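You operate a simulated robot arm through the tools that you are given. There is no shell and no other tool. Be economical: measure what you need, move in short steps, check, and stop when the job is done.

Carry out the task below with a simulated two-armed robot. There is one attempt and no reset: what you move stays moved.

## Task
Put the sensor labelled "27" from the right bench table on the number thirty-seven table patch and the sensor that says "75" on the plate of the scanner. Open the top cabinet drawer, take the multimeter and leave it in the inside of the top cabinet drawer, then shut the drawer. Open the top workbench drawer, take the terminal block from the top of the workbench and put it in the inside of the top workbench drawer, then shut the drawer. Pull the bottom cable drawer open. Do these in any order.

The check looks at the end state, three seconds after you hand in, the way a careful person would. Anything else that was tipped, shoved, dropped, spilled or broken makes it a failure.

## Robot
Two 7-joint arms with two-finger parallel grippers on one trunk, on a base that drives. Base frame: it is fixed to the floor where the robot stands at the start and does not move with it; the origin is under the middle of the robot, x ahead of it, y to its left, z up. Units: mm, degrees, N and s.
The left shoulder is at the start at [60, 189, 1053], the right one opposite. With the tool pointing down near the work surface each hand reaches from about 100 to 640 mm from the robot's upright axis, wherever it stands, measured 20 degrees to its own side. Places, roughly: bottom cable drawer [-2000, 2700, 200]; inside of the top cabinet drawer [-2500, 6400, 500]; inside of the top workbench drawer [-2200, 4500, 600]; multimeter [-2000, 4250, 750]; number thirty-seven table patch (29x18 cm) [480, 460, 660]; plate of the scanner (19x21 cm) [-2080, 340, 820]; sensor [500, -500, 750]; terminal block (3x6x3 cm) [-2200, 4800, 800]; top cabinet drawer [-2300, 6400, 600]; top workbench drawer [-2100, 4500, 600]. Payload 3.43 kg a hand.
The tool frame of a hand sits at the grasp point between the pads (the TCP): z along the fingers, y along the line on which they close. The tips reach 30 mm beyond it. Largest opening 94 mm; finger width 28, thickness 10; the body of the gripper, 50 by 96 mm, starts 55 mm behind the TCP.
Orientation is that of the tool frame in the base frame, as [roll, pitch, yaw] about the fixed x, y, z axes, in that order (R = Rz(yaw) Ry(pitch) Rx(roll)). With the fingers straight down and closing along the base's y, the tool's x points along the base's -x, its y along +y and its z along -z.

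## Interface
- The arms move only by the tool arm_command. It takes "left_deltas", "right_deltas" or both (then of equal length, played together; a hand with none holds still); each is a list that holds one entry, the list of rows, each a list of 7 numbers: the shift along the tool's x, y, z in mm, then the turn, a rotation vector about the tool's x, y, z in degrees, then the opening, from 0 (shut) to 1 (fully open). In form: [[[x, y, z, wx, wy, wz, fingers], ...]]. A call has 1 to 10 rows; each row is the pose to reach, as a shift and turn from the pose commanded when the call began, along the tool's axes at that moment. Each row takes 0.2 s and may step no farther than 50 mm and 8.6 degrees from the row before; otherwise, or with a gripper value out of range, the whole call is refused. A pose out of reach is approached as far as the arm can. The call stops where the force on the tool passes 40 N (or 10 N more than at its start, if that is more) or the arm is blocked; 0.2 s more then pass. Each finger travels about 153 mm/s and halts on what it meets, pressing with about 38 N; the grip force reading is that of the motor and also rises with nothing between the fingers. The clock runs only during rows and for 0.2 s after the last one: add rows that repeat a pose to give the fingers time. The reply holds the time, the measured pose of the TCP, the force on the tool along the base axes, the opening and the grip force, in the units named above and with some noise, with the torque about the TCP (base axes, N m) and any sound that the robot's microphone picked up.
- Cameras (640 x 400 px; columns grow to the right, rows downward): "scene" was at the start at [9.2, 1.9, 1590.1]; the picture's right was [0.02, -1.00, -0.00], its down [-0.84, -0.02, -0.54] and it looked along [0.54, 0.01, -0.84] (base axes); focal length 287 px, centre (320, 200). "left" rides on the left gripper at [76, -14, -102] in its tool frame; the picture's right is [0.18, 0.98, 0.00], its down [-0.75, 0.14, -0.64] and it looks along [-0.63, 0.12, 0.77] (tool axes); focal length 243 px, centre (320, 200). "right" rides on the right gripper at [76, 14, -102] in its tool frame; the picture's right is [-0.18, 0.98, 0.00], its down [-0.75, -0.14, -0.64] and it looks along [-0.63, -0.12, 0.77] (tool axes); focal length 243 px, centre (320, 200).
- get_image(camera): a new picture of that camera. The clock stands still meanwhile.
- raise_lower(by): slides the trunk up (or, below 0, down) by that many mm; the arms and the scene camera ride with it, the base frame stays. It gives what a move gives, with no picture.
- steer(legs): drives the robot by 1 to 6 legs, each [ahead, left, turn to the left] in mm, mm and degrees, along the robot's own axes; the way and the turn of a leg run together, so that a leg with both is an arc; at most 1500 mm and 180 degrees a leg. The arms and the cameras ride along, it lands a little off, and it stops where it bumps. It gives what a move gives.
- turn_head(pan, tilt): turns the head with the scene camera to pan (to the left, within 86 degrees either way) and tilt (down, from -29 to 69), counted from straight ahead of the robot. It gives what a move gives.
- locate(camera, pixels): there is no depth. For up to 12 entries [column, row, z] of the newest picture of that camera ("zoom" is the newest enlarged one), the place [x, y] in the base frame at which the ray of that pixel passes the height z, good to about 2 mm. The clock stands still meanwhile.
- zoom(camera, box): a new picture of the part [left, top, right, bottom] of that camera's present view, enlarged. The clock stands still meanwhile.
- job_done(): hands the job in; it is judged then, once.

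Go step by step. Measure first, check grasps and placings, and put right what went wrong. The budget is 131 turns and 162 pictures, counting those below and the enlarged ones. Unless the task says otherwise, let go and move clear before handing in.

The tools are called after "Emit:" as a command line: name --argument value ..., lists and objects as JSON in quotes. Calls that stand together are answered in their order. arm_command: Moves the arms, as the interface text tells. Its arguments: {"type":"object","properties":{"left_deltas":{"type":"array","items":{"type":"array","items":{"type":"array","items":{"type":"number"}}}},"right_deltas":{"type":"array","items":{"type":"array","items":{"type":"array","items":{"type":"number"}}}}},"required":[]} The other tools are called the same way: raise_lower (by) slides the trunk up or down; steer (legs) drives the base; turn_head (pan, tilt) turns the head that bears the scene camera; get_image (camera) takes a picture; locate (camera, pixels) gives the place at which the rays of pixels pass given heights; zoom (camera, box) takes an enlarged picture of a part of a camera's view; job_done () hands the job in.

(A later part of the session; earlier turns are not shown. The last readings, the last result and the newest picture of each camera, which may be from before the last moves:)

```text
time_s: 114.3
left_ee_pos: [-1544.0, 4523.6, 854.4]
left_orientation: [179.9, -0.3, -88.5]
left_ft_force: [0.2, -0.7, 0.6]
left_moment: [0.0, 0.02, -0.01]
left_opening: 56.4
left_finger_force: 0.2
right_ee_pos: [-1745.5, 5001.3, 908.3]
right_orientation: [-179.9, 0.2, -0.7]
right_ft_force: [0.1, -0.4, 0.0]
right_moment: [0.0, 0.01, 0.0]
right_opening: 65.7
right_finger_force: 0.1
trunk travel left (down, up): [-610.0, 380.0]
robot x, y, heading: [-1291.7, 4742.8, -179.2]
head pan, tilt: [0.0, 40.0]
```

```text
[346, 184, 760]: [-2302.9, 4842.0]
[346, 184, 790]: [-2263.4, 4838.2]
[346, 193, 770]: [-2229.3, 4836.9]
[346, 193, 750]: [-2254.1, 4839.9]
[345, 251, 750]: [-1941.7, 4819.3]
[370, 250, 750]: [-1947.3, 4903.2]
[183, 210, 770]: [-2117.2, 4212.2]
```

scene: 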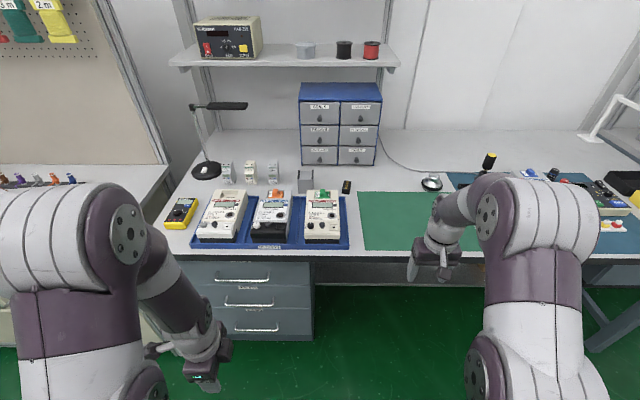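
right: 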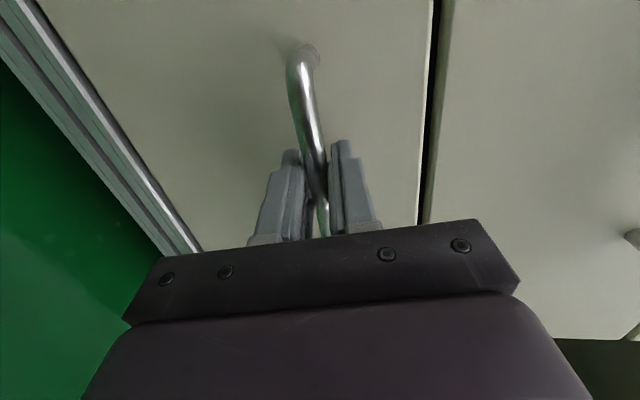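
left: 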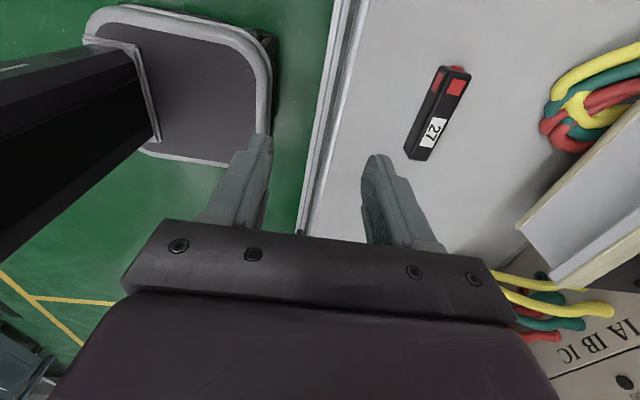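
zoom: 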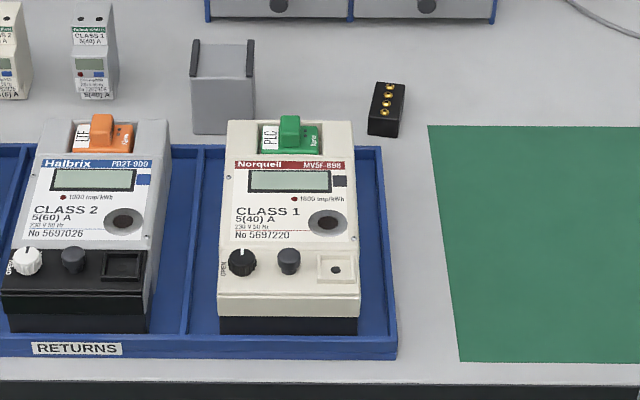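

I want to know how far the base reaches before closing in, so I'll check with the left camera and also look at the right one.

Emit:
get_image --camera "left"

Emit:
get_image --camera "right"

```text
97 pictures are left
```

left: 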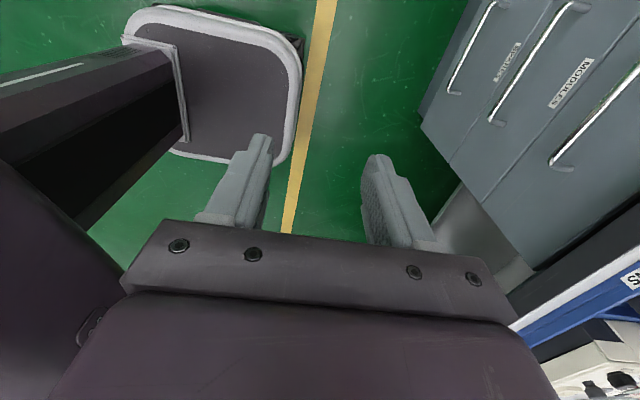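

```text
96 pictures are left
```

right: 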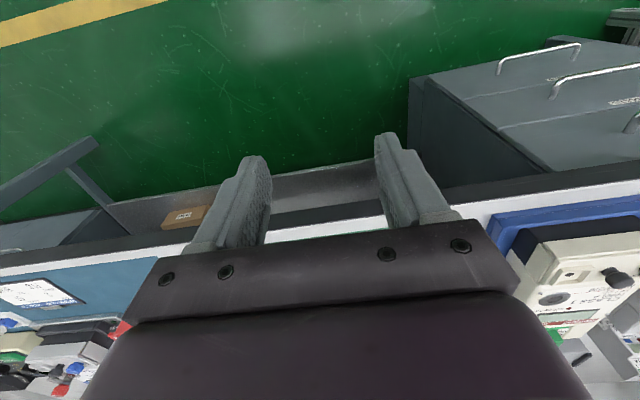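

Emit:
locate --camera "left" --pixels '[[300, 90, 100], [300, 60, 100], [270, 28, 100], [300, 90, 200], [290, 150, 100], [130, 20, 100], [322, 100, 0]]'

Emit:
locate --camera "right" --pixels '[[410, 140, 0], [412, 78, 600], [270, 190, 300], [300, 200, 200], [290, 215, 300], [410, 200, 750]]'

```text
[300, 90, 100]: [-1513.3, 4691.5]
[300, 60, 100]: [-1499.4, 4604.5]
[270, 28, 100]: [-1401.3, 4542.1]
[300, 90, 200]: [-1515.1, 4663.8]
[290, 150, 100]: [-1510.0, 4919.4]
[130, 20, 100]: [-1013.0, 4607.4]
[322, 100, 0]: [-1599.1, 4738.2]
```

```text
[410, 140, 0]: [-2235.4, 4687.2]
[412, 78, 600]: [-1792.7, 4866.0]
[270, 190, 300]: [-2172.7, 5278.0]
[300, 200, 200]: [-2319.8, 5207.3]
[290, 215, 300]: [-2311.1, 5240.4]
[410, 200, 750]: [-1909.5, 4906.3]
```

The base front reaches only about 220 mm, so I can stand close. I'll drive to about (-1650,4695).

Emit:
steer --legs '[[350, 45, -0.8]]'

Emit:
turn_head --pan -12 --tilt 45

Emit:
get_image --camera "scene"

Emit:
get_image --camera "right"

```text
time_s: 116.6
left_ee_pos: [-1870.8, 4478.5, 850.5]
left_orientation: [-177.5, 0.0, -88.8]
left_ft_force: [17.1, 1.8, 7.7]
left_moment: [0.16, -0.25, -0.33]
left_opening: 46.0
left_finger_force: 0.1
right_ee_pos: [-2088.1, 4956.9, 909.7]
right_orientation: [-180.0, 0.2, -0.7]
right_ft_force: [-0.4, -0.6, 0.1]
right_moment: [0.01, 0.0, -0.02]
right_opening: 65.6
right_finger_force: 0.0
trunk travel left (down, up): [-610.0, 380.0]
robot x, y, heading: [-1632.1, 4690.9, -179.4]
head pan, tilt: [0.0, 40.0]
stopped in leg 1: the force on the tool passed its limit at 46 N (the readings are from after the stop); the commanded pose is now the measured one
```

```text
time_s: 117.4
left_ee_pos: [-1871.5, 4478.1, 851.5]
left_orientation: [-177.8, -0.1, -88.7]
left_ft_force: [22.9, 7.1, -8.4]
left_moment: [0.08, -0.88, -0.47]
left_opening: 43.4
left_finger_force: 0.1
right_ee_pos: [-2086.1, 4955.9, 908.8]
right_orientation: [-179.9, 0.3, -0.8]
right_ft_force: [0.2, 0.3, -0.3]
right_moment: [0.0, 0.06, -0.01]
right_opening: 65.9
right_finger_force: 0.1
trunk travel left (down, up): [-610.0, 380.0]
robot x, y, heading: [-1628.1, 4689.4, -179.3]
head pan, tilt: [-12.0, 45.0]
```

```text
95 pictures are left
```

scene: 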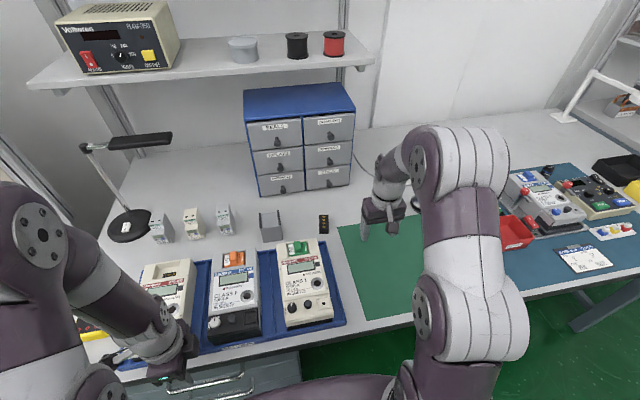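

```text
94 pictures are left
```

right: 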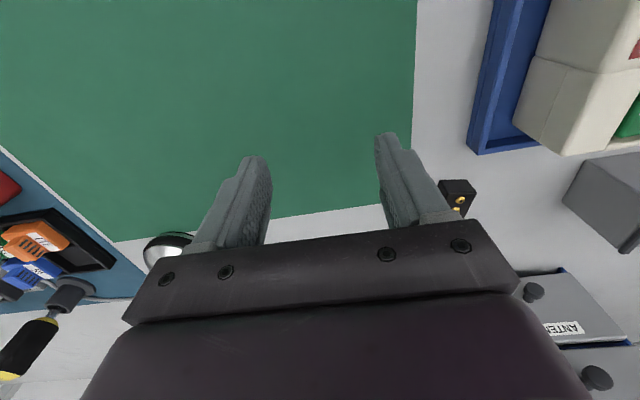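

The left hand bumped something, at 46 N near (-1905,4478,820). I'll pull it straight back and look at what it touched.

Emit:
arm_command --left_deltas '[[[0, -15, 0, 0, 0, 0, 0.5], [0, -30, -5, 0, 0, 0, 0.5], [0, -50, -20, 0, 0, 0, 0.5], [0, -60, -60, 0, 0, 0, 0.5]]]'

Emit:
get_image --camera "left"

Emit:
zoom --camera "scene" --box '[60, 180, 380, 380]'

Emit:
locate --camera "right" --pixels '[[413, 120, 750], [413, 120, 780], [413, 120, 800], [457, 186, 800], [457, 186, 830], [457, 186, 780]]'

Emit:
locate --camera "scene" --pixels '[[338, 228, 750], [338, 228, 780], [338, 228, 800], [323, 222, 800], [323, 222, 830], [323, 222, 780], [366, 320, 750], [366, 320, 780], [366, 320, 800]]'

```text
time_s: 118.4
left_ee_pos: [-1833.8, 4473.7, 906.3]
left_orientation: [-177.8, 0.0, -88.7]
left_ft_force: [0.5, -0.1, -0.5]
left_moment: [0.02, 0.0, -0.01]
left_opening: 47.1
left_finger_force: 0.1
left hand out of reach, approached as far as the arm can: row 4
right_ee_pos: [-2087.8, 4954.5, 909.3]
right_orientation: [-179.9, 0.2, -0.7]
right_ft_force: [-0.8, 0.0, -0.5]
right_moment: [-0.02, -0.02, 0.0]
right_opening: 66.1
right_finger_force: 0.1
trunk travel left (down, up): [-610.0, 380.0]
robot x, y, heading: [-1632.5, 4695.2, -179.3]
head pan, tilt: [-12.0, 45.0]
```

```text
93 pictures are left
```

left: 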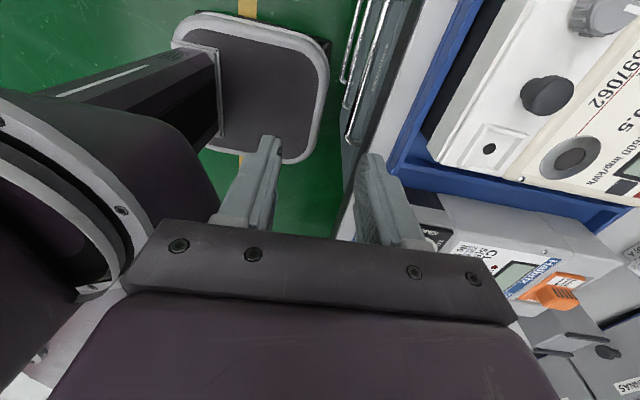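

```text
2.00 times, centred on (220, 280) of scene
```

zoom: 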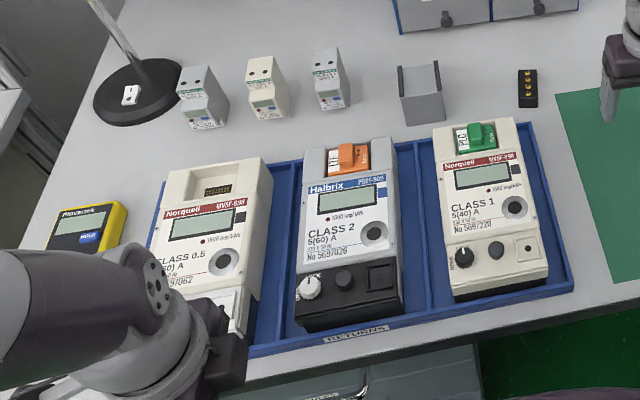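

```text
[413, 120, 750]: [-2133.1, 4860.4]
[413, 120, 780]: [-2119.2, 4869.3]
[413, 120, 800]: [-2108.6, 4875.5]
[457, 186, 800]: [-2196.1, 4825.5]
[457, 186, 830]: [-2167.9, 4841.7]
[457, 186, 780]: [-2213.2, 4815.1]
```

```text
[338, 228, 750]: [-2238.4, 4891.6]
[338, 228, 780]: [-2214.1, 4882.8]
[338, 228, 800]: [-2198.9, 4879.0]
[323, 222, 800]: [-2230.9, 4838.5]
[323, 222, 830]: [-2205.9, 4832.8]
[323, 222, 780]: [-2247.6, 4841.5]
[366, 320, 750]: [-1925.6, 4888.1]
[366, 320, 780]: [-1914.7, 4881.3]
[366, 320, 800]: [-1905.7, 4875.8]
```

The bench top comes out at z≈800, so the left finger met the tray edge or the bench rim. I'll check that the tray hasn't shifted.

Emit:
turn_head --pan 15 --tilt 50

Emit:
get_image --camera "scene"

Emit:
locate --camera "left" --pixels '[[395, 170, 800], [430, 75, 800], [385, 165, 810], [420, 60, 810], [360, 230, 800], [345, 240, 800]]'

```text
time_s: 119.3
left_ee_pos: [-1834.6, 4473.6, 907.7]
left_orientation: [-177.8, 0.0, -88.7]
left_ft_force: [-0.7, 0.9, -0.9]
left_moment: [0.0, -0.02, 0.05]
left_opening: 46.7
left_finger_force: 0.0
right_ee_pos: [-2088.1, 4955.6, 908.3]
right_orientation: [-179.9, 0.1, -0.7]
right_ft_force: [0.7, 0.3, 1.0]
right_moment: [-0.02, 0.04, -0.01]
right_opening: 65.5
right_finger_force: 0.0
trunk travel left (down, up): [-610.0, 380.0]
robot x, y, heading: [-1632.7, 4693.7, -179.2]
head pan, tilt: [15.0, 50.0]
```

```text
91 pictures are left
```

scene: 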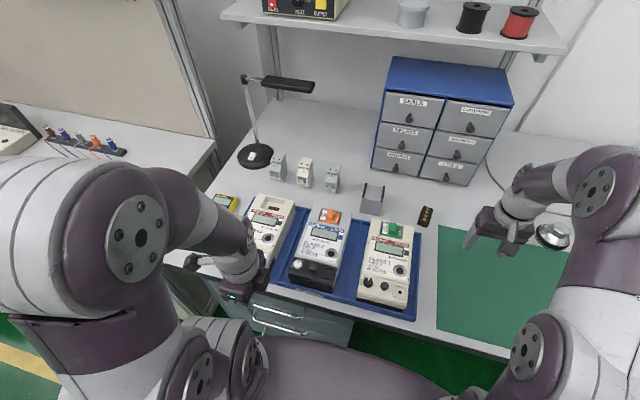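

```text
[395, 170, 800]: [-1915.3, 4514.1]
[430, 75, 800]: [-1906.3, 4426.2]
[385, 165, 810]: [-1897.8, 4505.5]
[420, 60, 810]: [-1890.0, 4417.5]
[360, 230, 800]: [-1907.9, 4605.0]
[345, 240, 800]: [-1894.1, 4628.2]
```

Emit:
zoom --camera "left" --box '[330, 60, 490, 160]'

Emit:
zoom --camera "scene" --box '[220, 180, 460, 330]'

```text
4.00 times, centred on (410, 110) of left
```

zoom: 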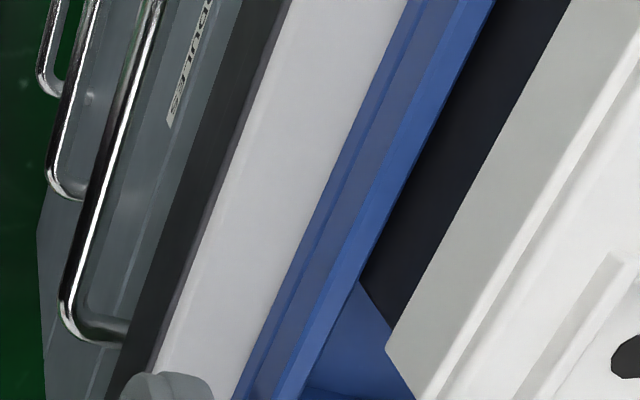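

```text
2.67 times, centred on (340, 255) of scene
```

zoom: 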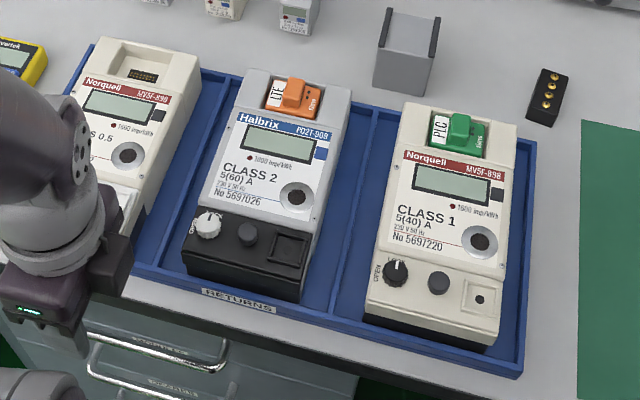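

Nothing is displaced: the tray runs parallel to the bench edge and the meters stand as before. The block is at about (-2212,4835) with its top near 828. I'll bring the right hand above it.

Emit:
arm_command --right_deltas '[[[-31, 30, -10, 0, 0, 0, 0.55], [-62, 60, -20, 0, 0, 0, 0.55], [-93, 90, -20, 0, 0, 0, 0.55], [-118, 120, -20, 0, 0, 0, 0.55], [-118, 120, -20, 0, 0, 0, 0.55]]]'

Emit:
get_image --camera "right"

Emit:
turn_head --pan -12 --tilt 45

Emit:
zoom --camera "scene" --box '[240, 160, 400, 260]'

```text
time_s: 120.5
left_ee_pos: [-1833.3, 4473.7, 908.2]
left_orientation: [-177.9, -0.2, -88.7]
left_ft_force: [0.5, -0.4, -0.9]
left_moment: [-0.02, 0.01, 0.04]
left_opening: 47.0
left_finger_force: 0.0
right_ee_pos: [-2184.2, 4838.7, 907.7]
right_orientation: [-179.9, 0.1, -0.7]
right_ft_force: [0.2, 0.4, -0.2]
right_moment: [-0.05, 0.01, 0.02]
right_opening: 51.6
right_finger_force: 0.0
right hand out of reach, approached as far as the arm can: row 3, 4, 5
trunk travel left (down, up): [-610.0, 380.0]
robot x, y, heading: [-1631.8, 4695.1, -179.3]
head pan, tilt: [15.0, 50.0]
```

```text
88 pictures are left
```

right: 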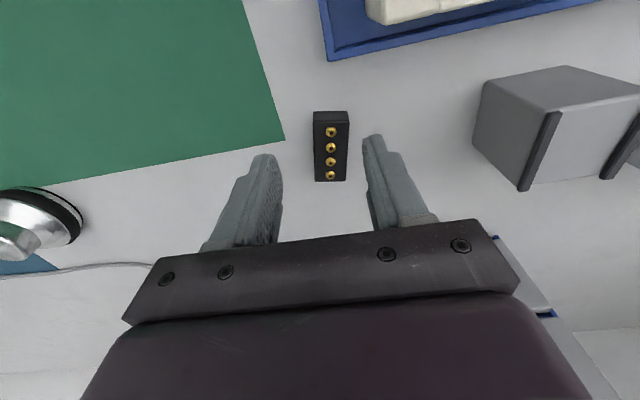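

```text
time_s: 121.4
left_ee_pos: [-1832.4, 4473.1, 908.0]
left_orientation: [-177.9, 0.0, -88.7]
left_ft_force: [-0.4, 0.2, 0.0]
left_moment: [0.03, -0.01, 0.01]
left_opening: 47.0
left_finger_force: 0.1
right_ee_pos: [-2183.9, 4838.3, 909.1]
right_orientation: [180.0, 0.1, -0.8]
right_ft_force: [0.4, -0.2, 1.1]
right_moment: [-0.01, 0.02, 0.03]
right_opening: 51.3
right_finger_force: 0.0
trunk travel left (down, up): [-610.0, 380.0]
robot x, y, heading: [-1634.5, 4691.8, -179.3]
head pan, tilt: [-12.0, 45.0]
```

```text
4.00 times, centred on (320, 210) of scene
```

zoom: 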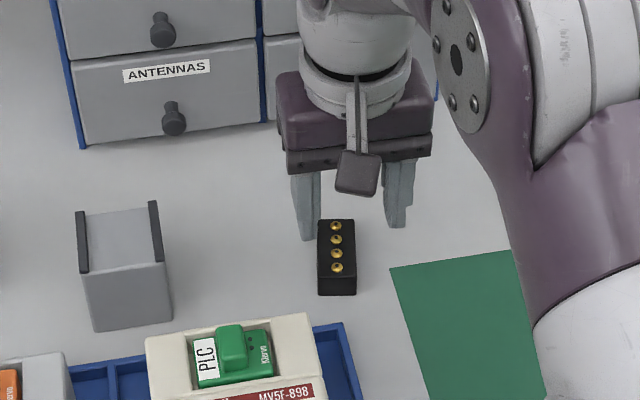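

The block shows clearly at (331,145), between the finger columns. I'll locate its ends.

Emit:
locate --camera "right" --pixels '[[331, 122, 830], [331, 181, 830], [316, 181, 830], [346, 181, 830], [331, 112, 815], [350, 150, 830], [312, 150, 830]]'

Emit:
locate --camera "zoom" --pixels '[[336, 219, 830], [337, 277, 830], [337, 296, 800], [317, 275, 830], [357, 275, 830], [336, 219, 820], [337, 277, 820]]'

```text
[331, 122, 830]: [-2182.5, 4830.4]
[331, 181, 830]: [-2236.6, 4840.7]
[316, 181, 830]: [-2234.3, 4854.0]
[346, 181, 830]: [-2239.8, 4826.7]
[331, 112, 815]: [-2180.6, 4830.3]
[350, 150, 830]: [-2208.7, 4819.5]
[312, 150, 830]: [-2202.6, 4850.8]
```

```text
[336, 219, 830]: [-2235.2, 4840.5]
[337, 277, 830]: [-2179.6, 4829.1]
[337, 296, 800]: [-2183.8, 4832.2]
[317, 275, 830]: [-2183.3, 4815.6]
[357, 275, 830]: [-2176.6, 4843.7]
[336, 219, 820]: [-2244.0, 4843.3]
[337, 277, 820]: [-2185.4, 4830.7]
```

The two views agree: the block is centred at (-2208,4835), top 830, yawed about 11°. The hand is short of reach, so I'll move 35 mm closer and then align and go down partly.

Emit:
steer --legs '[[35, 0, 0]]'

Emit:
arm_command --right_deltas '[[[0, 0, 0, 0, 0, 5, 0.55], [0, 0, 10, 0, 0, 10, 0.55]]]'

```text
time_s: 122.2
left_ee_pos: [-1868.8, 4472.4, 908.5]
left_orientation: [-177.7, 0.0, -88.8]
left_ft_force: [-0.6, 0.3, -0.1]
left_moment: [0.04, -0.02, 0.0]
left_opening: 47.2
left_finger_force: 0.1
right_ee_pos: [-2218.5, 4838.6, 909.0]
right_orientation: [-179.9, 0.1, -0.7]
right_ft_force: [-0.7, -0.4, -0.3]
right_moment: [0.01, -0.01, 0.0]
right_opening: 51.6
right_finger_force: 0.2
trunk travel left (down, up): [-610.0, 380.0]
robot x, y, heading: [-1665.6, 4695.5, -179.3]
head pan, tilt: [-12.0, 45.0]
```

```text
time_s: 122.8
left_ee_pos: [-1867.1, 4472.4, 906.7]
left_orientation: [-177.7, 0.1, -88.7]
left_ft_force: [-0.2, 0.4, 0.4]
left_moment: [-0.03, 0.0, 0.0]
left_opening: 47.0
left_finger_force: 0.1
right_ee_pos: [-2218.2, 4838.7, 897.4]
right_orientation: [179.9, 0.1, -10.7]
right_ft_force: [-0.6, -0.4, -0.1]
right_moment: [-0.04, -0.02, 0.01]
right_opening: 51.9
right_finger_force: 0.0
trunk travel left (down, up): [-610.0, 380.0]
robot x, y, heading: [-1665.6, 4693.2, -179.1]
head pan, tilt: [-12.0, 45.0]
```

The hand is aligned at (-2218,4839,897). I'll go down around the block and take a look before gripping.

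Emit:
arm_command --right_deltas '[[[10, 1, 15, 0, 0, 0, 0.55], [10, 1, 35, 0, 0, 0, 0.55], [10, 1, 50, 0, 0, 0, 0.55], [10, 1, 58, 0, 0, 0, 0.55]]]'

Emit:
get_image --camera "right"

```text
time_s: 123.8
left_ee_pos: [-1867.7, 4472.6, 907.1]
left_orientation: [-177.9, 0.0, -88.7]
left_ft_force: [-1.0, 0.5, -0.4]
left_moment: [-0.03, 0.01, 0.0]
left_opening: 47.0
left_finger_force: 0.2
right_ee_pos: [-2207.0, 4835.4, 840.6]
right_orientation: [179.9, 0.2, -10.7]
right_ft_force: [-0.4, 0.1, 0.9]
right_moment: [0.0, 0.01, -0.03]
right_opening: 51.5
right_finger_force: 0.1
trunk travel left (down, up): [-610.0, 380.0]
robot x, y, heading: [-1667.7, 4693.2, -179.3]
head pan, tilt: [-12.0, 45.0]
```

```text
86 pictures are left
```

right: 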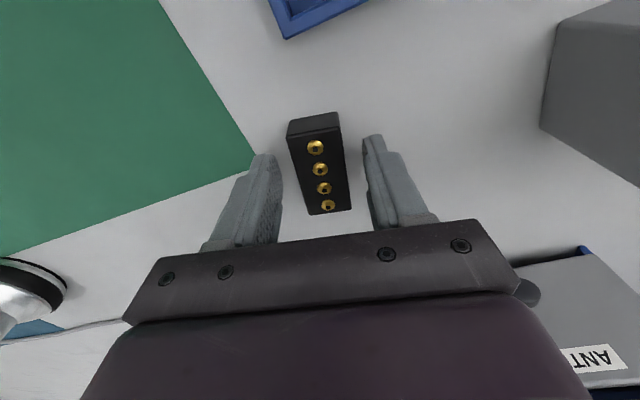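

The fingers straddle the block. I'll close and lift well clear.

Emit:
arm_command --right_deltas '[[[0, 0, 2, 0, 0, 0, 0.2], [0, 0, 2, 0, 0, 0, 0], [0, 0, 2, 0, 0, 0, 0], [0, 0, -20, 0, 0, 0, 0], [0, 0, -50, 0, 0, 0, 0], [20, 0, -80, 0, 0, 0, 0], [50, 0, -105, 0, 0, 0, 0], [80, 0, -130, 0, 0, 0, 0]]]'

Emit:
get_image --camera "right"

```text
time_s: 125.7
left_ee_pos: [-1866.6, 4472.2, 907.7]
left_orientation: [-177.9, 0.0, -88.7]
left_ft_force: [0.0, -0.3, 1.0]
left_moment: [-0.01, 0.0, -0.02]
left_opening: 47.0
left_finger_force: 0.0
right_ee_pos: [-2128.9, 4818.9, 973.9]
right_orientation: [-179.9, 0.3, -10.7]
right_ft_force: [-0.5, -0.3, 0.2]
right_moment: [-0.02, 0.06, -0.03]
right_opening: 28.9
right_finger_force: 38.1
trunk travel left (down, up): [-610.0, 380.0]
robot x, y, heading: [-1665.0, 4694.0, -179.4]
head pan, tilt: [-12.0, 45.0]
```

```text
85 pictures are left
```

right: 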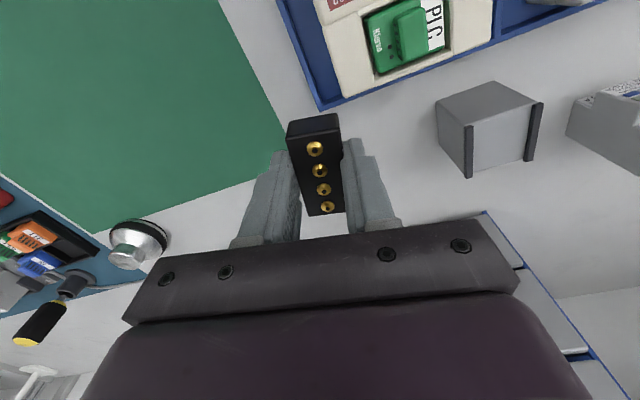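

The block is held at a 28.9 mm opening. I'll back away and measure the top drawer handle.

Emit:
steer --legs '[[-450, 0, -0.6]]'

Emit:
turn_head --pan 12 --tilt 45

Emit:
get_image --camera "scene"

Emit:
get_image --camera "left"

```text
time_s: 128.3
left_ee_pos: [-1424.8, 4478.2, 907.8]
left_orientation: [-177.7, 0.0, -88.9]
left_ft_force: [0.3, -0.6, -0.2]
left_moment: [0.0, -0.01, 0.03]
left_opening: 47.0
left_finger_force: 0.1
right_ee_pos: [-1686.8, 4827.0, 973.0]
right_orientation: [-179.9, 0.2, -10.8]
right_ft_force: [0.2, 0.4, -0.4]
right_moment: [-0.03, 0.01, -0.01]
right_opening: 28.9
right_finger_force: 37.9
trunk travel left (down, up): [-610.0, 380.0]
robot x, y, heading: [-1222.5, 4697.5, -179.6]
head pan, tilt: [-12.0, 45.0]
```

```text
time_s: 129.2
left_ee_pos: [-1426.0, 4477.4, 908.6]
left_orientation: [-177.8, 0.0, -88.9]
left_ft_force: [-0.2, 0.3, -0.1]
left_moment: [-0.01, -0.01, 0.0]
left_opening: 47.2
left_finger_force: 0.1
right_ee_pos: [-1687.9, 4826.0, 971.9]
right_orientation: [-179.9, 0.1, -10.9]
right_ft_force: [-0.1, -0.6, -1.2]
right_moment: [-0.01, -0.03, 0.0]
right_opening: 29.1
right_finger_force: 38.0
trunk travel left (down, up): [-610.0, 380.0]
robot x, y, heading: [-1223.4, 4697.4, -179.3]
head pan, tilt: [12.0, 45.0]
```

```text
84 pictures are left
```

scene: 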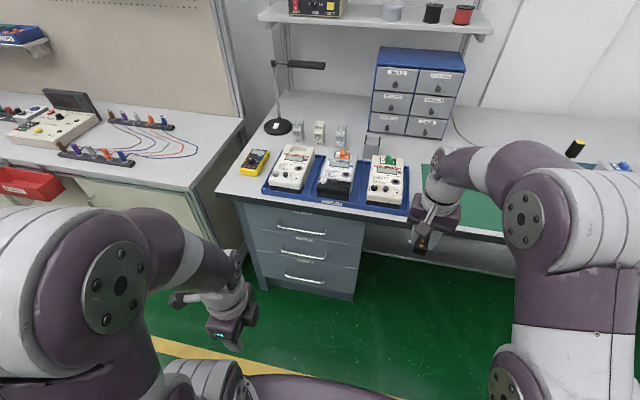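

```text
83 pictures are left
```

left: 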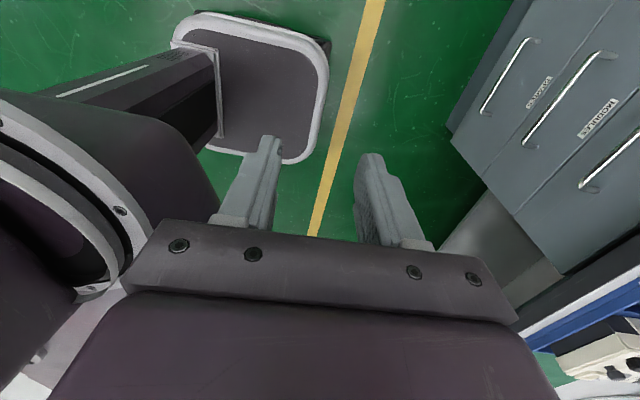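

Emit:
locate --camera "scene" --pixels '[[278, 227, 640], [324, 235, 640], [278, 227, 680], [324, 235, 680], [278, 227, 720], [324, 235, 720], [301, 232, 680]]'

Emit:
locate --camera "left" --pixels '[[585, 186, 640], [585, 186, 680], [585, 186, 720], [639, 134, 640], [639, 134, 680], [639, 134, 720]]'

```text
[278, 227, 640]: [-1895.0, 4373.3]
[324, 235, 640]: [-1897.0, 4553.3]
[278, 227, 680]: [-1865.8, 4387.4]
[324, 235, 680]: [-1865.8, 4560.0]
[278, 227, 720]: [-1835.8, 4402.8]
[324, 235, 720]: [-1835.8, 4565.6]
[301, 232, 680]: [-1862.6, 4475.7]
```

```text
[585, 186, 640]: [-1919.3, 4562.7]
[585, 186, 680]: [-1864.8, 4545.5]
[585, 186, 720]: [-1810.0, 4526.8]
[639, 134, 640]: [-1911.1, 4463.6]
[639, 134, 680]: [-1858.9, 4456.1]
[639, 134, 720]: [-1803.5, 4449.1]
```

The handle is consistent at (-1866,4473,680), spanning y 4387 to 4560. I'll back up 150 mm and swing the left hand to point forward, retracing the fold path.

Emit:
steer --legs '[[-150, 0, -0.5]]'

Emit:
arm_command --left_deltas '[[[0, 30, 26, 0, 0, 0, 0.6], [0, 57, 52, 0, 0, 0, 0.6], [0, 101, 69, -8.5, 0, 0, 0.6], [0, 145, 86, -17, 0, 0, 0.6], [0, 189, 103, -25.5, 0, 0, 0.6], [0, 233, 120, -34, 0, 0, 0.6], [0, 277, 137, -42.5, 0, 0, 0.6], [0, 321, 154, -51, 0, 0, 0.6], [0, 365, 171, -59.5, 0, 0, 0.6], [0, 409, 188, -68, 0, 0, 0.6]]]'

```text
time_s: 130.6
left_ee_pos: [-1277.7, 4480.3, 907.1]
left_orientation: [-177.8, 0.0, -89.4]
left_ft_force: [-0.6, -0.4, -0.1]
left_moment: [0.0, 0.05, 0.0]
left_opening: 47.0
left_finger_force: 0.0
right_ee_pos: [-1537.7, 4833.1, 972.3]
right_orientation: [180.0, 0.3, -11.4]
right_ft_force: [0.7, 0.4, -1.2]
right_moment: [0.0, 0.0, -0.01]
right_opening: 28.9
right_finger_force: 37.7
trunk travel left (down, up): [-610.0, 380.0]
robot x, y, heading: [-1075.9, 4695.4, -180.2]
head pan, tilt: [12.0, 45.0]
```

```text
time_s: 132.8
left_ee_pos: [-1703.5, 4441.6, 748.7]
left_orientation: [127.8, -6.4, -81.6]
left_ft_force: [-3.0, -0.4, 3.3]
left_moment: [0.05, -0.35, 0.02]
left_opening: 56.5
left_finger_force: 0.0
left hand out of reach, approached as far as the arm can: row 5, 6, 7, 8, 9, 10
right_ee_pos: [-1539.5, 4829.2, 971.3]
right_orientation: [-179.8, 0.0, -11.5]
right_ft_force: [0.3, -0.5, -0.8]
right_moment: [0.04, -0.02, -0.01]
right_opening: 28.8
right_finger_force: 38.0
trunk travel left (down, up): [-610.0, 380.0]
robot x, y, heading: [-1072.6, 4699.6, -180.0]
head pan, tilt: [12.0, 45.0]
```

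The left hand stalled part way, at roll 128. I'll finish the orientation and move it to (-1765,4470,680).

Emit:
arm_command --left_deltas '[[[-11, -4, 21, 0, 0, 0, 0.6], [-22, -8, 42, -5, -2, -0.5, 0.6], [-33, -12, 63, -11, -4, -1, 0.6], [-44, -16, 84, -17, -6, -1.5, 0.6], [-44, -16, 84, -24, -8, -2, 0.6], [-44, -16, 84, -30, -10, -2.7, 0.6], [-44, -16, 84, -33, -10.6, -3, 0.6], [-44, -16, 84, -33, -10.6, -3, 0.6]]]'

Emit:
get_image --camera "left"

Emit:
get_image --camera "scene"

```text
time_s: 134.6
left_ee_pos: [-1759.5, 4471.0, 680.9]
left_orientation: [95.6, 0.3, -90.6]
left_ft_force: [-0.1, -0.3, -0.5]
left_moment: [-0.02, -0.01, 0.02]
left_opening: 56.3
left_finger_force: 0.0
right_ee_pos: [-1537.0, 4831.6, 971.5]
right_orientation: [-179.9, 0.1, -11.3]
right_ft_force: [0.0, -0.6, -0.3]
right_moment: [0.02, 0.0, -0.05]
right_opening: 29.1
right_finger_force: 37.9
trunk travel left (down, up): [-610.0, 380.0]
robot x, y, heading: [-1071.0, 4699.6, -179.7]
head pan, tilt: [12.0, 45.0]
```

```text
82 pictures are left
```

left: 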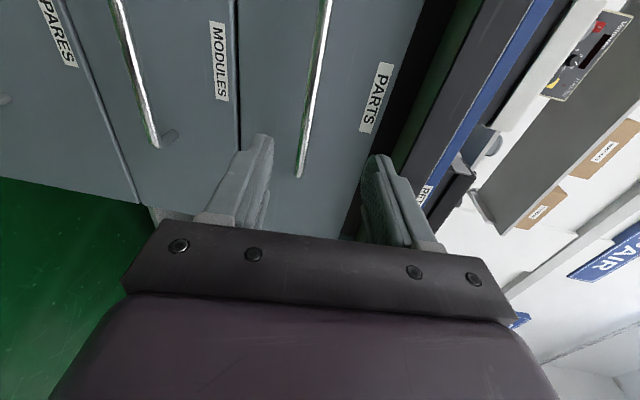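

```text
81 pictures are left
```

scene: 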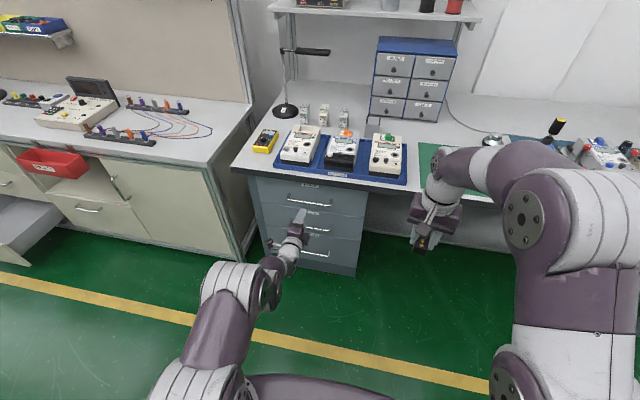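

The PARTS bar sits centred between the fingers at about (308,120). I'll drive 95 mm forward to bring the fingers around it.

Emit:
steer --legs '[[93, 0, 0]]'

Emit:
get_image --camera "left"

Emit:
zoom --camera "scene" --box '[220, 150, 380, 250]'

```text
time_s: 135.7
left_ee_pos: [-1851.0, 4469.5, 680.7]
left_orientation: [95.6, 0.3, -90.4]
left_ft_force: [-0.1, -0.1, -0.3]
left_moment: [0.01, 0.02, 0.03]
left_opening: 56.3
left_finger_force: 0.0
right_ee_pos: [-1630.4, 4830.8, 971.4]
right_orientation: [-179.8, 0.1, -11.3]
right_ft_force: [-0.9, -0.8, -0.6]
right_moment: [0.0, 0.0, -0.03]
right_opening: 29.1
right_finger_force: 37.7
trunk travel left (down, up): [-610.0, 380.0]
robot x, y, heading: [-1160.3, 4697.4, -179.8]
head pan, tilt: [12.0, 45.0]
```

```text
80 pictures are left
```

left: 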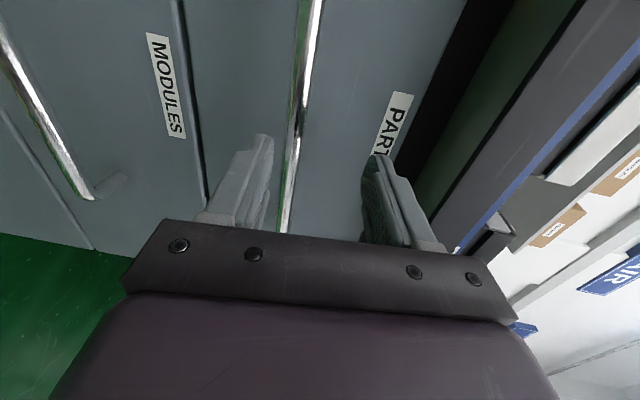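

```text
4.00 times, centred on (300, 200) of scene
```

zoom: 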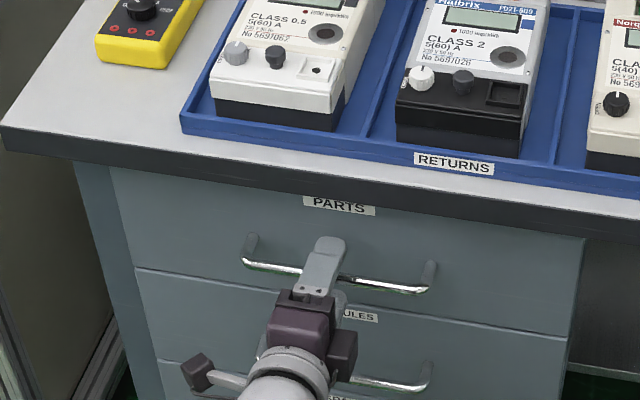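

The fingers surround the bar, which is nearer the lower finger. I'll shift down 6 mm, close, then pull back with the base.

Emit:
arm_command --left_deltas '[[[0, -6, 0, 0, 0, 0, 0.6], [0, -6, 0, 0, 0, 0, 0.2], [0, -6, 0, 0, 0, 0, 0], [0, -6, 0, 0, 0, 0, 0]]]'

Emit:
steer --legs '[[-240, 0, 0]]'

Emit:
get_image --camera "scene"

```text
time_s: 136.7
left_ee_pos: [-1849.3, 4470.3, 676.8]
left_orientation: [95.6, 0.3, -90.4]
left_ft_force: [0.6, 0.4, -0.5]
left_moment: [-0.01, 0.02, 0.02]
left_opening: 0.1
left_finger_force: 33.3
right_ee_pos: [-1629.1, 4830.3, 971.2]
right_orientation: [-179.9, 0.1, -11.4]
right_ft_force: [-0.2, 0.5, -0.2]
right_moment: [-0.01, -0.02, 0.0]
right_opening: 29.0
right_finger_force: 38.1
trunk travel left (down, up): [-610.0, 380.0]
robot x, y, heading: [-1162.7, 4698.7, -180.2]
head pan, tilt: [12.0, 45.0]
```

```text
time_s: 138.5
left_ee_pos: [-1599.1, 4469.6, 678.1]
left_orientation: [95.6, 0.3, -90.2]
left_ft_force: [0.6, -0.3, 0.2]
left_moment: [-0.01, -0.02, -0.01]
left_opening: 0.0
left_finger_force: 32.6
right_ee_pos: [-1377.7, 4830.1, 972.4]
right_orientation: [-179.9, 0.2, -11.1]
right_ft_force: [-0.5, 0.5, -0.9]
right_moment: [-0.02, -0.03, 0.01]
right_opening: 29.1
right_finger_force: 38.2
trunk travel left (down, up): [-610.0, 380.0]
robot x, y, heading: [-914.3, 4696.3, -179.7]
head pan, tilt: [12.0, 45.0]
```

```text
78 pictures are left
```

scene: 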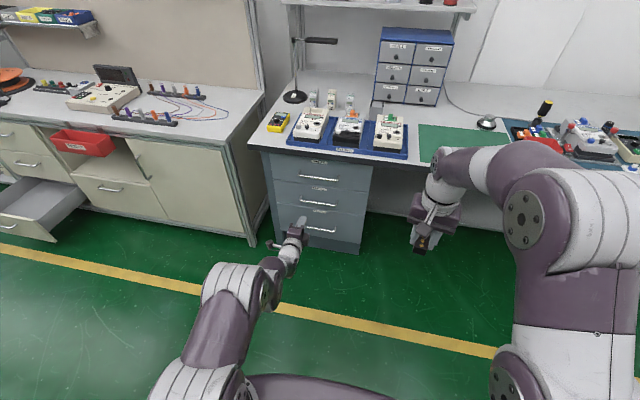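

The fingers closed on nothing because the bar was just beyond the tips. Recomputing puts it at about (-1885,4473,662). I'll reopen, lower 14 mm and drive forward again with a check before contact.

Emit:
arm_command --left_deltas '[[[0, -7, 0, 0, 0, 0, 0.4], [0, -14, 0, 0, 0, 0, 0.6], [0, -14, 0, 0, 0, 0, 0.6]]]'

Emit:
steer --legs '[[235, 0, 0]]'

Emit:
get_image --camera "left"

```text
time_s: 139.3
left_ee_pos: [-1599.2, 4469.3, 661.5]
left_orientation: [95.6, 0.4, -90.2]
left_ft_force: [0.1, 0.4, 0.2]
left_moment: [0.01, 0.03, 0.0]
left_opening: 56.2
left_finger_force: 0.0
right_ee_pos: [-1379.3, 4829.9, 971.2]
right_orientation: [-179.9, 0.2, -11.0]
right_ft_force: [-0.3, 0.6, -0.7]
right_moment: [0.01, 0.0, 0.02]
right_opening: 29.0
right_finger_force: 37.8
trunk travel left (down, up): [-610.0, 380.0]
robot x, y, heading: [-911.0, 4700.2, -179.9]
head pan, tilt: [12.0, 45.0]
```

```text
time_s: 141.1
left_ee_pos: [-1831.2, 4466.7, 662.2]
left_orientation: [95.7, 0.3, -89.9]
left_ft_force: [1.1, -0.3, 0.0]
left_moment: [0.01, 0.03, 0.03]
left_opening: 56.4
left_finger_force: 0.0
right_ee_pos: [-1613.4, 4827.1, 972.0]
right_orientation: [-179.8, 0.1, -11.0]
right_ft_force: [0.4, -0.9, -1.4]
right_moment: [0.02, -0.01, -0.03]
right_opening: 29.1
right_finger_force: 38.1
trunk travel left (down, up): [-610.0, 380.0]
robot x, y, heading: [-1147.3, 4700.8, -179.6]
head pan, tilt: [12.0, 45.0]
```

```text
77 pictures are left
```

left: 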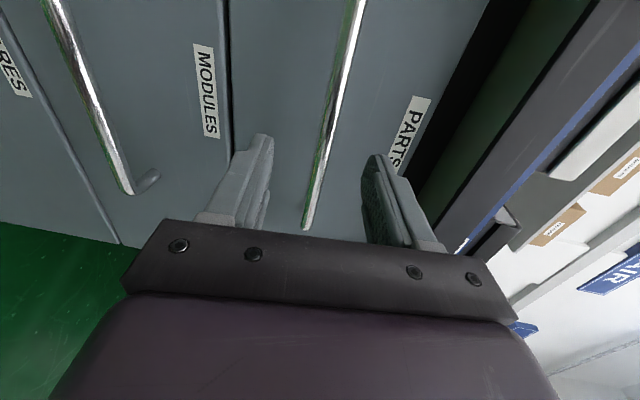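

The bar is centred between the fingers at about (325,170). I'll go 43 mm further and close.

Emit:
steer --legs '[[43, 0, 0]]'

Emit:
arm_command --left_deltas '[[[0, 0, 0, 0, 0, 0, 0.3], [0, 0, 0, 0, 0, 0, 0], [0, 0, 0, 0, 0, 0, 0], [0, 0, 0, 0, 0, 0, 0]]]'

Emit:
get_image --camera "left"

```text
time_s: 141.9
left_ee_pos: [-1874.2, 4466.5, 661.1]
left_orientation: [95.7, 0.3, -90.1]
left_ft_force: [-0.4, 0.4, -0.3]
left_moment: [-0.01, 0.01, 0.01]
left_opening: 56.6
left_finger_force: 0.1
right_ee_pos: [-1655.9, 4827.7, 970.2]
right_orientation: [-179.9, -0.1, -11.0]
right_ft_force: [-0.3, -0.5, -1.0]
right_moment: [-0.03, -0.05, 0.03]
right_opening: 29.0
right_finger_force: 38.0
trunk travel left (down, up): [-610.0, 380.0]
robot x, y, heading: [-1194.0, 4700.6, -179.8]
head pan, tilt: [12.0, 45.0]
```

```text
time_s: 142.9
left_ee_pos: [-1871.8, 4466.6, 662.8]
left_orientation: [95.9, 0.2, -90.2]
left_ft_force: [10.4, 0.0, -6.8]
left_moment: [-0.67, -0.09, 0.01]
left_opening: 11.5
left_finger_force: 45.0
right_ee_pos: [-1653.9, 4827.7, 972.0]
right_orientation: [-180.0, 0.0, -10.9]
right_ft_force: [0.2, 0.5, -0.3]
right_moment: [0.01, -0.01, 0.01]
right_opening: 28.7
right_finger_force: 38.2
trunk travel left (down, up): [-610.0, 380.0]
robot x, y, heading: [-1189.7, 4697.0, -179.6]
head pan, tilt: [12.0, 45.0]
```

```text
76 pictures are left
```

left: 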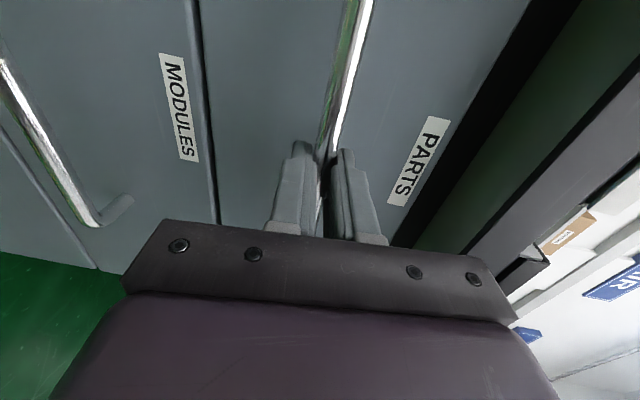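

The bar is gripped at an 11.5 mm opening. I'll pull back 240 mm.

Emit:
steer --legs '[[-240, 0, 0]]'

Emit:
get_image --camera "scene"

```text
time_s: 144.7
left_ee_pos: [-1630.4, 4468.1, 660.7]
left_orientation: [95.7, 0.5, -90.1]
left_ft_force: [-0.8, -27.8, -11.1]
left_moment: [-1.18, -0.01, 1.27]
left_opening: 11.6
left_finger_force: 44.7
right_ee_pos: [-1410.5, 4827.7, 972.5]
right_orientation: [-179.9, 0.1, -11.2]
right_ft_force: [-0.1, -0.4, -1.3]
right_moment: [0.03, 0.0, -0.01]
right_opening: 28.8
right_finger_force: 38.4
trunk travel left (down, up): [-610.0, 380.0]
robot x, y, heading: [-948.2, 4699.8, -179.8]
head pan, tilt: [12.0, 45.0]
```

```text
75 pictures are left
```

scene: 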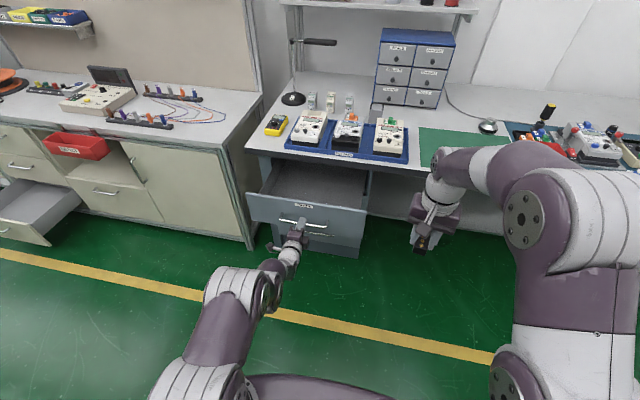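

The drawer is open by about 245 mm. I'll release the bar, back away, and fold the left hand so the right one can come over the drawer.

Emit:
arm_command --left_deltas '[[[0, 0, 0, 0, 0, 0, 0.4], [0, 0, 0, 0, 0, 0, 0.7], [0, 0, 0, 0, 0, 0, 0.7]]]'

Emit:
steer --legs '[[-120, 0, 0]]'

Emit:
arm_command --left_deltas '[[[0, 18, -45, 8.5, 0, 0, 0.5], [0, 36, -90, 17, 0, 0, 0.5], [0, 54, -135, 25.5, 0, 0, 0.5], [0, 72, -180, 34, 0, 0, 0.5], [0, 90, -225, 42.5, 0, 0, 0.5], [0, 108, -270, 51, 0, 0, 0.5], [0, 126, -315, 59.5, 0, 0, 0.5], [0, 144, -360, 68, 0, 0, 0.5], [0, 162, -405, 76.5, 0, 0, 0.5], [0, 180, -440, 84, 0, 0, 0.5]]]'

Emit:
get_image --camera "scene"

```text
time_s: 145.5
left_ee_pos: [-1631.4, 4468.9, 662.1]
left_orientation: [95.6, 0.3, -90.2]
left_ft_force: [0.1, -0.1, 0.0]
left_moment: [-0.02, -0.01, -0.02]
left_opening: 65.7
left_finger_force: 0.0
right_ee_pos: [-1410.1, 4829.7, 972.3]
right_orientation: [-180.0, 0.1, -11.1]
right_ft_force: [0.0, 0.2, -1.0]
right_moment: [-0.01, -0.04, -0.01]
right_opening: 28.9
right_finger_force: 37.3
trunk travel left (down, up): [-610.0, 380.0]
robot x, y, heading: [-946.3, 4698.4, -179.7]
head pan, tilt: [12.0, 45.0]
```

```text
time_s: 146.8
left_ee_pos: [-1509.1, 4468.0, 662.9]
left_orientation: [95.6, 0.3, -90.3]
left_ft_force: [-0.3, -0.1, 0.8]
left_moment: [0.02, -0.01, -0.01]
left_opening: 65.6
left_finger_force: 0.0
right_ee_pos: [-1286.7, 4831.2, 971.3]
right_orientation: [-179.9, 0.2, -11.3]
right_ft_force: [0.5, 0.7, -0.2]
right_moment: [0.01, 0.03, -0.02]
right_opening: 29.2
right_finger_force: 37.8
trunk travel left (down, up): [-610.0, 380.0]
robot x, y, heading: [-822.9, 4696.9, -179.8]
head pan, tilt: [12.0, 45.0]
```

```text
time_s: 149.0
left_ee_pos: [-1112.1, 4476.4, 857.6]
left_orientation: [173.6, 2.9, -90.1]
left_ft_force: [0.3, 0.2, -1.3]
left_moment: [-0.03, 0.01, -0.02]
left_opening: 47.0
left_finger_force: 0.0
left hand out of reach, approached as far as the arm can: row 9, 10
right_ee_pos: [-1289.1, 4830.9, 972.1]
right_orientation: [-179.9, 0.1, -11.4]
right_ft_force: [0.1, -0.7, -0.5]
right_moment: [0.02, -0.01, 0.0]
right_opening: 28.7
right_finger_force: 38.1
trunk travel left (down, up): [-610.0, 380.0]
robot x, y, heading: [-824.5, 4699.3, -179.8]
head pan, tilt: [12.0, 45.0]
```

```text
74 pictures are left
```

scene: 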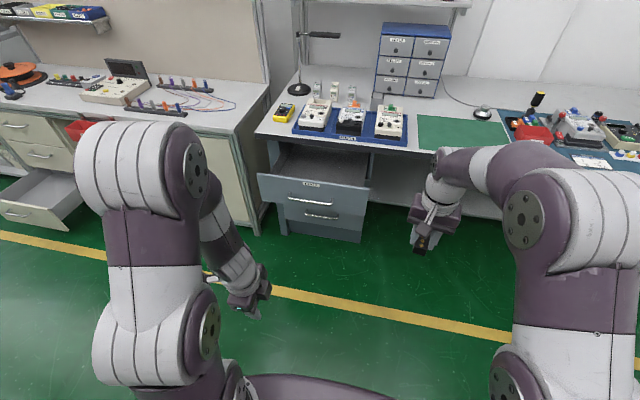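

The drawer stayed open. I'll drive so the right hand comes over it.

Emit:
steer --legs '[[250, 320, 0], [230, 0, 0]]'

Emit:
turn_head --pan -10 --tilt 55

Emit:
get_image --camera "scene"

Emit:
get_image --camera "right"

```text
time_s: 152.8
left_ee_pos: [-1596.8, 4153.7, 857.0]
left_orientation: [173.6, 2.8, -90.6]
left_ft_force: [-0.6, -0.3, -0.6]
left_moment: [-0.02, -0.03, -0.02]
left_opening: 47.1
left_finger_force: 0.1
right_ee_pos: [-1771.6, 4507.8, 971.9]
right_orientation: [-179.9, 0.1, -11.2]
right_ft_force: [-0.6, 0.7, -1.0]
right_moment: [0.04, -0.04, 0.01]
right_opening: 29.0
right_finger_force: 38.3
trunk travel left (down, up): [-610.0, 380.0]
robot x, y, heading: [-1308.4, 4376.1, -180.0]
head pan, tilt: [12.0, 45.0]
```

```text
time_s: 153.7
left_ee_pos: [-1595.0, 4153.7, 857.8]
left_orientation: [173.5, 2.9, -90.6]
left_ft_force: [-0.3, -0.6, 0.1]
left_moment: [0.02, 0.04, -0.01]
left_opening: 46.9
left_finger_force: 0.1
right_ee_pos: [-1770.7, 4506.5, 972.0]
right_orientation: [-179.9, 0.1, -11.3]
right_ft_force: [-0.7, 0.0, -1.2]
right_moment: [0.01, 0.02, 0.01]
right_opening: 29.1
right_finger_force: 37.8
trunk travel left (down, up): [-610.0, 380.0]
robot x, y, heading: [-1310.0, 4377.5, -179.9]
head pan, tilt: [-10.0, 55.0]
```

```text
73 pictures are left
```

scene: 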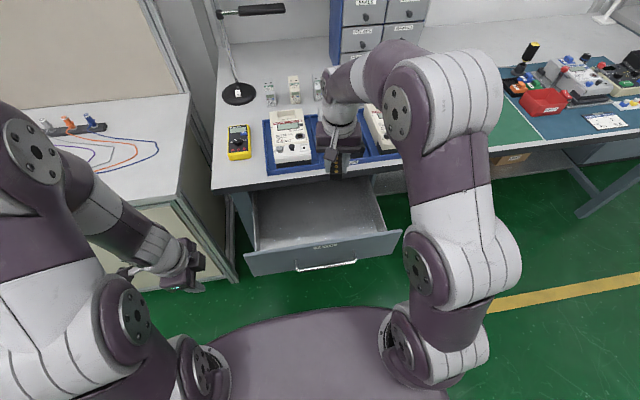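

```text
72 pictures are left
```

right: 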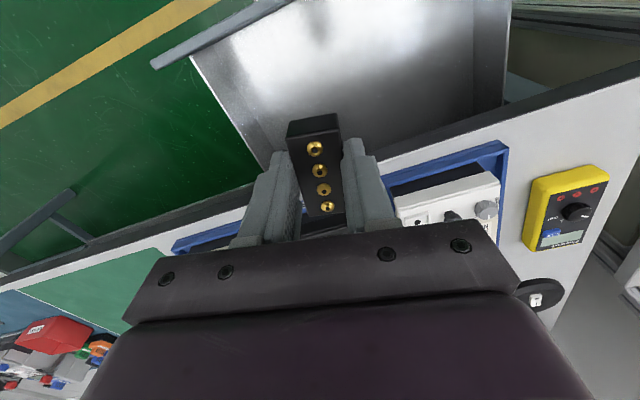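

The drawer is empty and the block is roughly above it. I'll locate the drawer's edges.

Emit:
locate --camera "scene" --pixels '[[246, 254, 730], [401, 232, 730], [325, 243, 730], [255, 190, 730], [372, 178, 730], [262, 250, 620], [318, 205, 620], [324, 265, 662]]'

Emit:
locate --camera "right" --pixels '[[192, 58, 730], [258, 155, 730], [508, 0, 730], [500, 100, 730], [155, 65, 730]]'

```text
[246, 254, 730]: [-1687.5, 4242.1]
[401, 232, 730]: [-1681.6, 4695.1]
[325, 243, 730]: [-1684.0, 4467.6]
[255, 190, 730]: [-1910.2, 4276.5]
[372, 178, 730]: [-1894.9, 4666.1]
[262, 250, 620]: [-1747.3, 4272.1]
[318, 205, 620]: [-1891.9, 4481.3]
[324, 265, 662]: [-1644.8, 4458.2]
```

```text
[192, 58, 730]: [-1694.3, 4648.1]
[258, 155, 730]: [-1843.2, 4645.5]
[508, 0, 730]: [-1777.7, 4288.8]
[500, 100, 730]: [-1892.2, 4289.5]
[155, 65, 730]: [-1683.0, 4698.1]
```

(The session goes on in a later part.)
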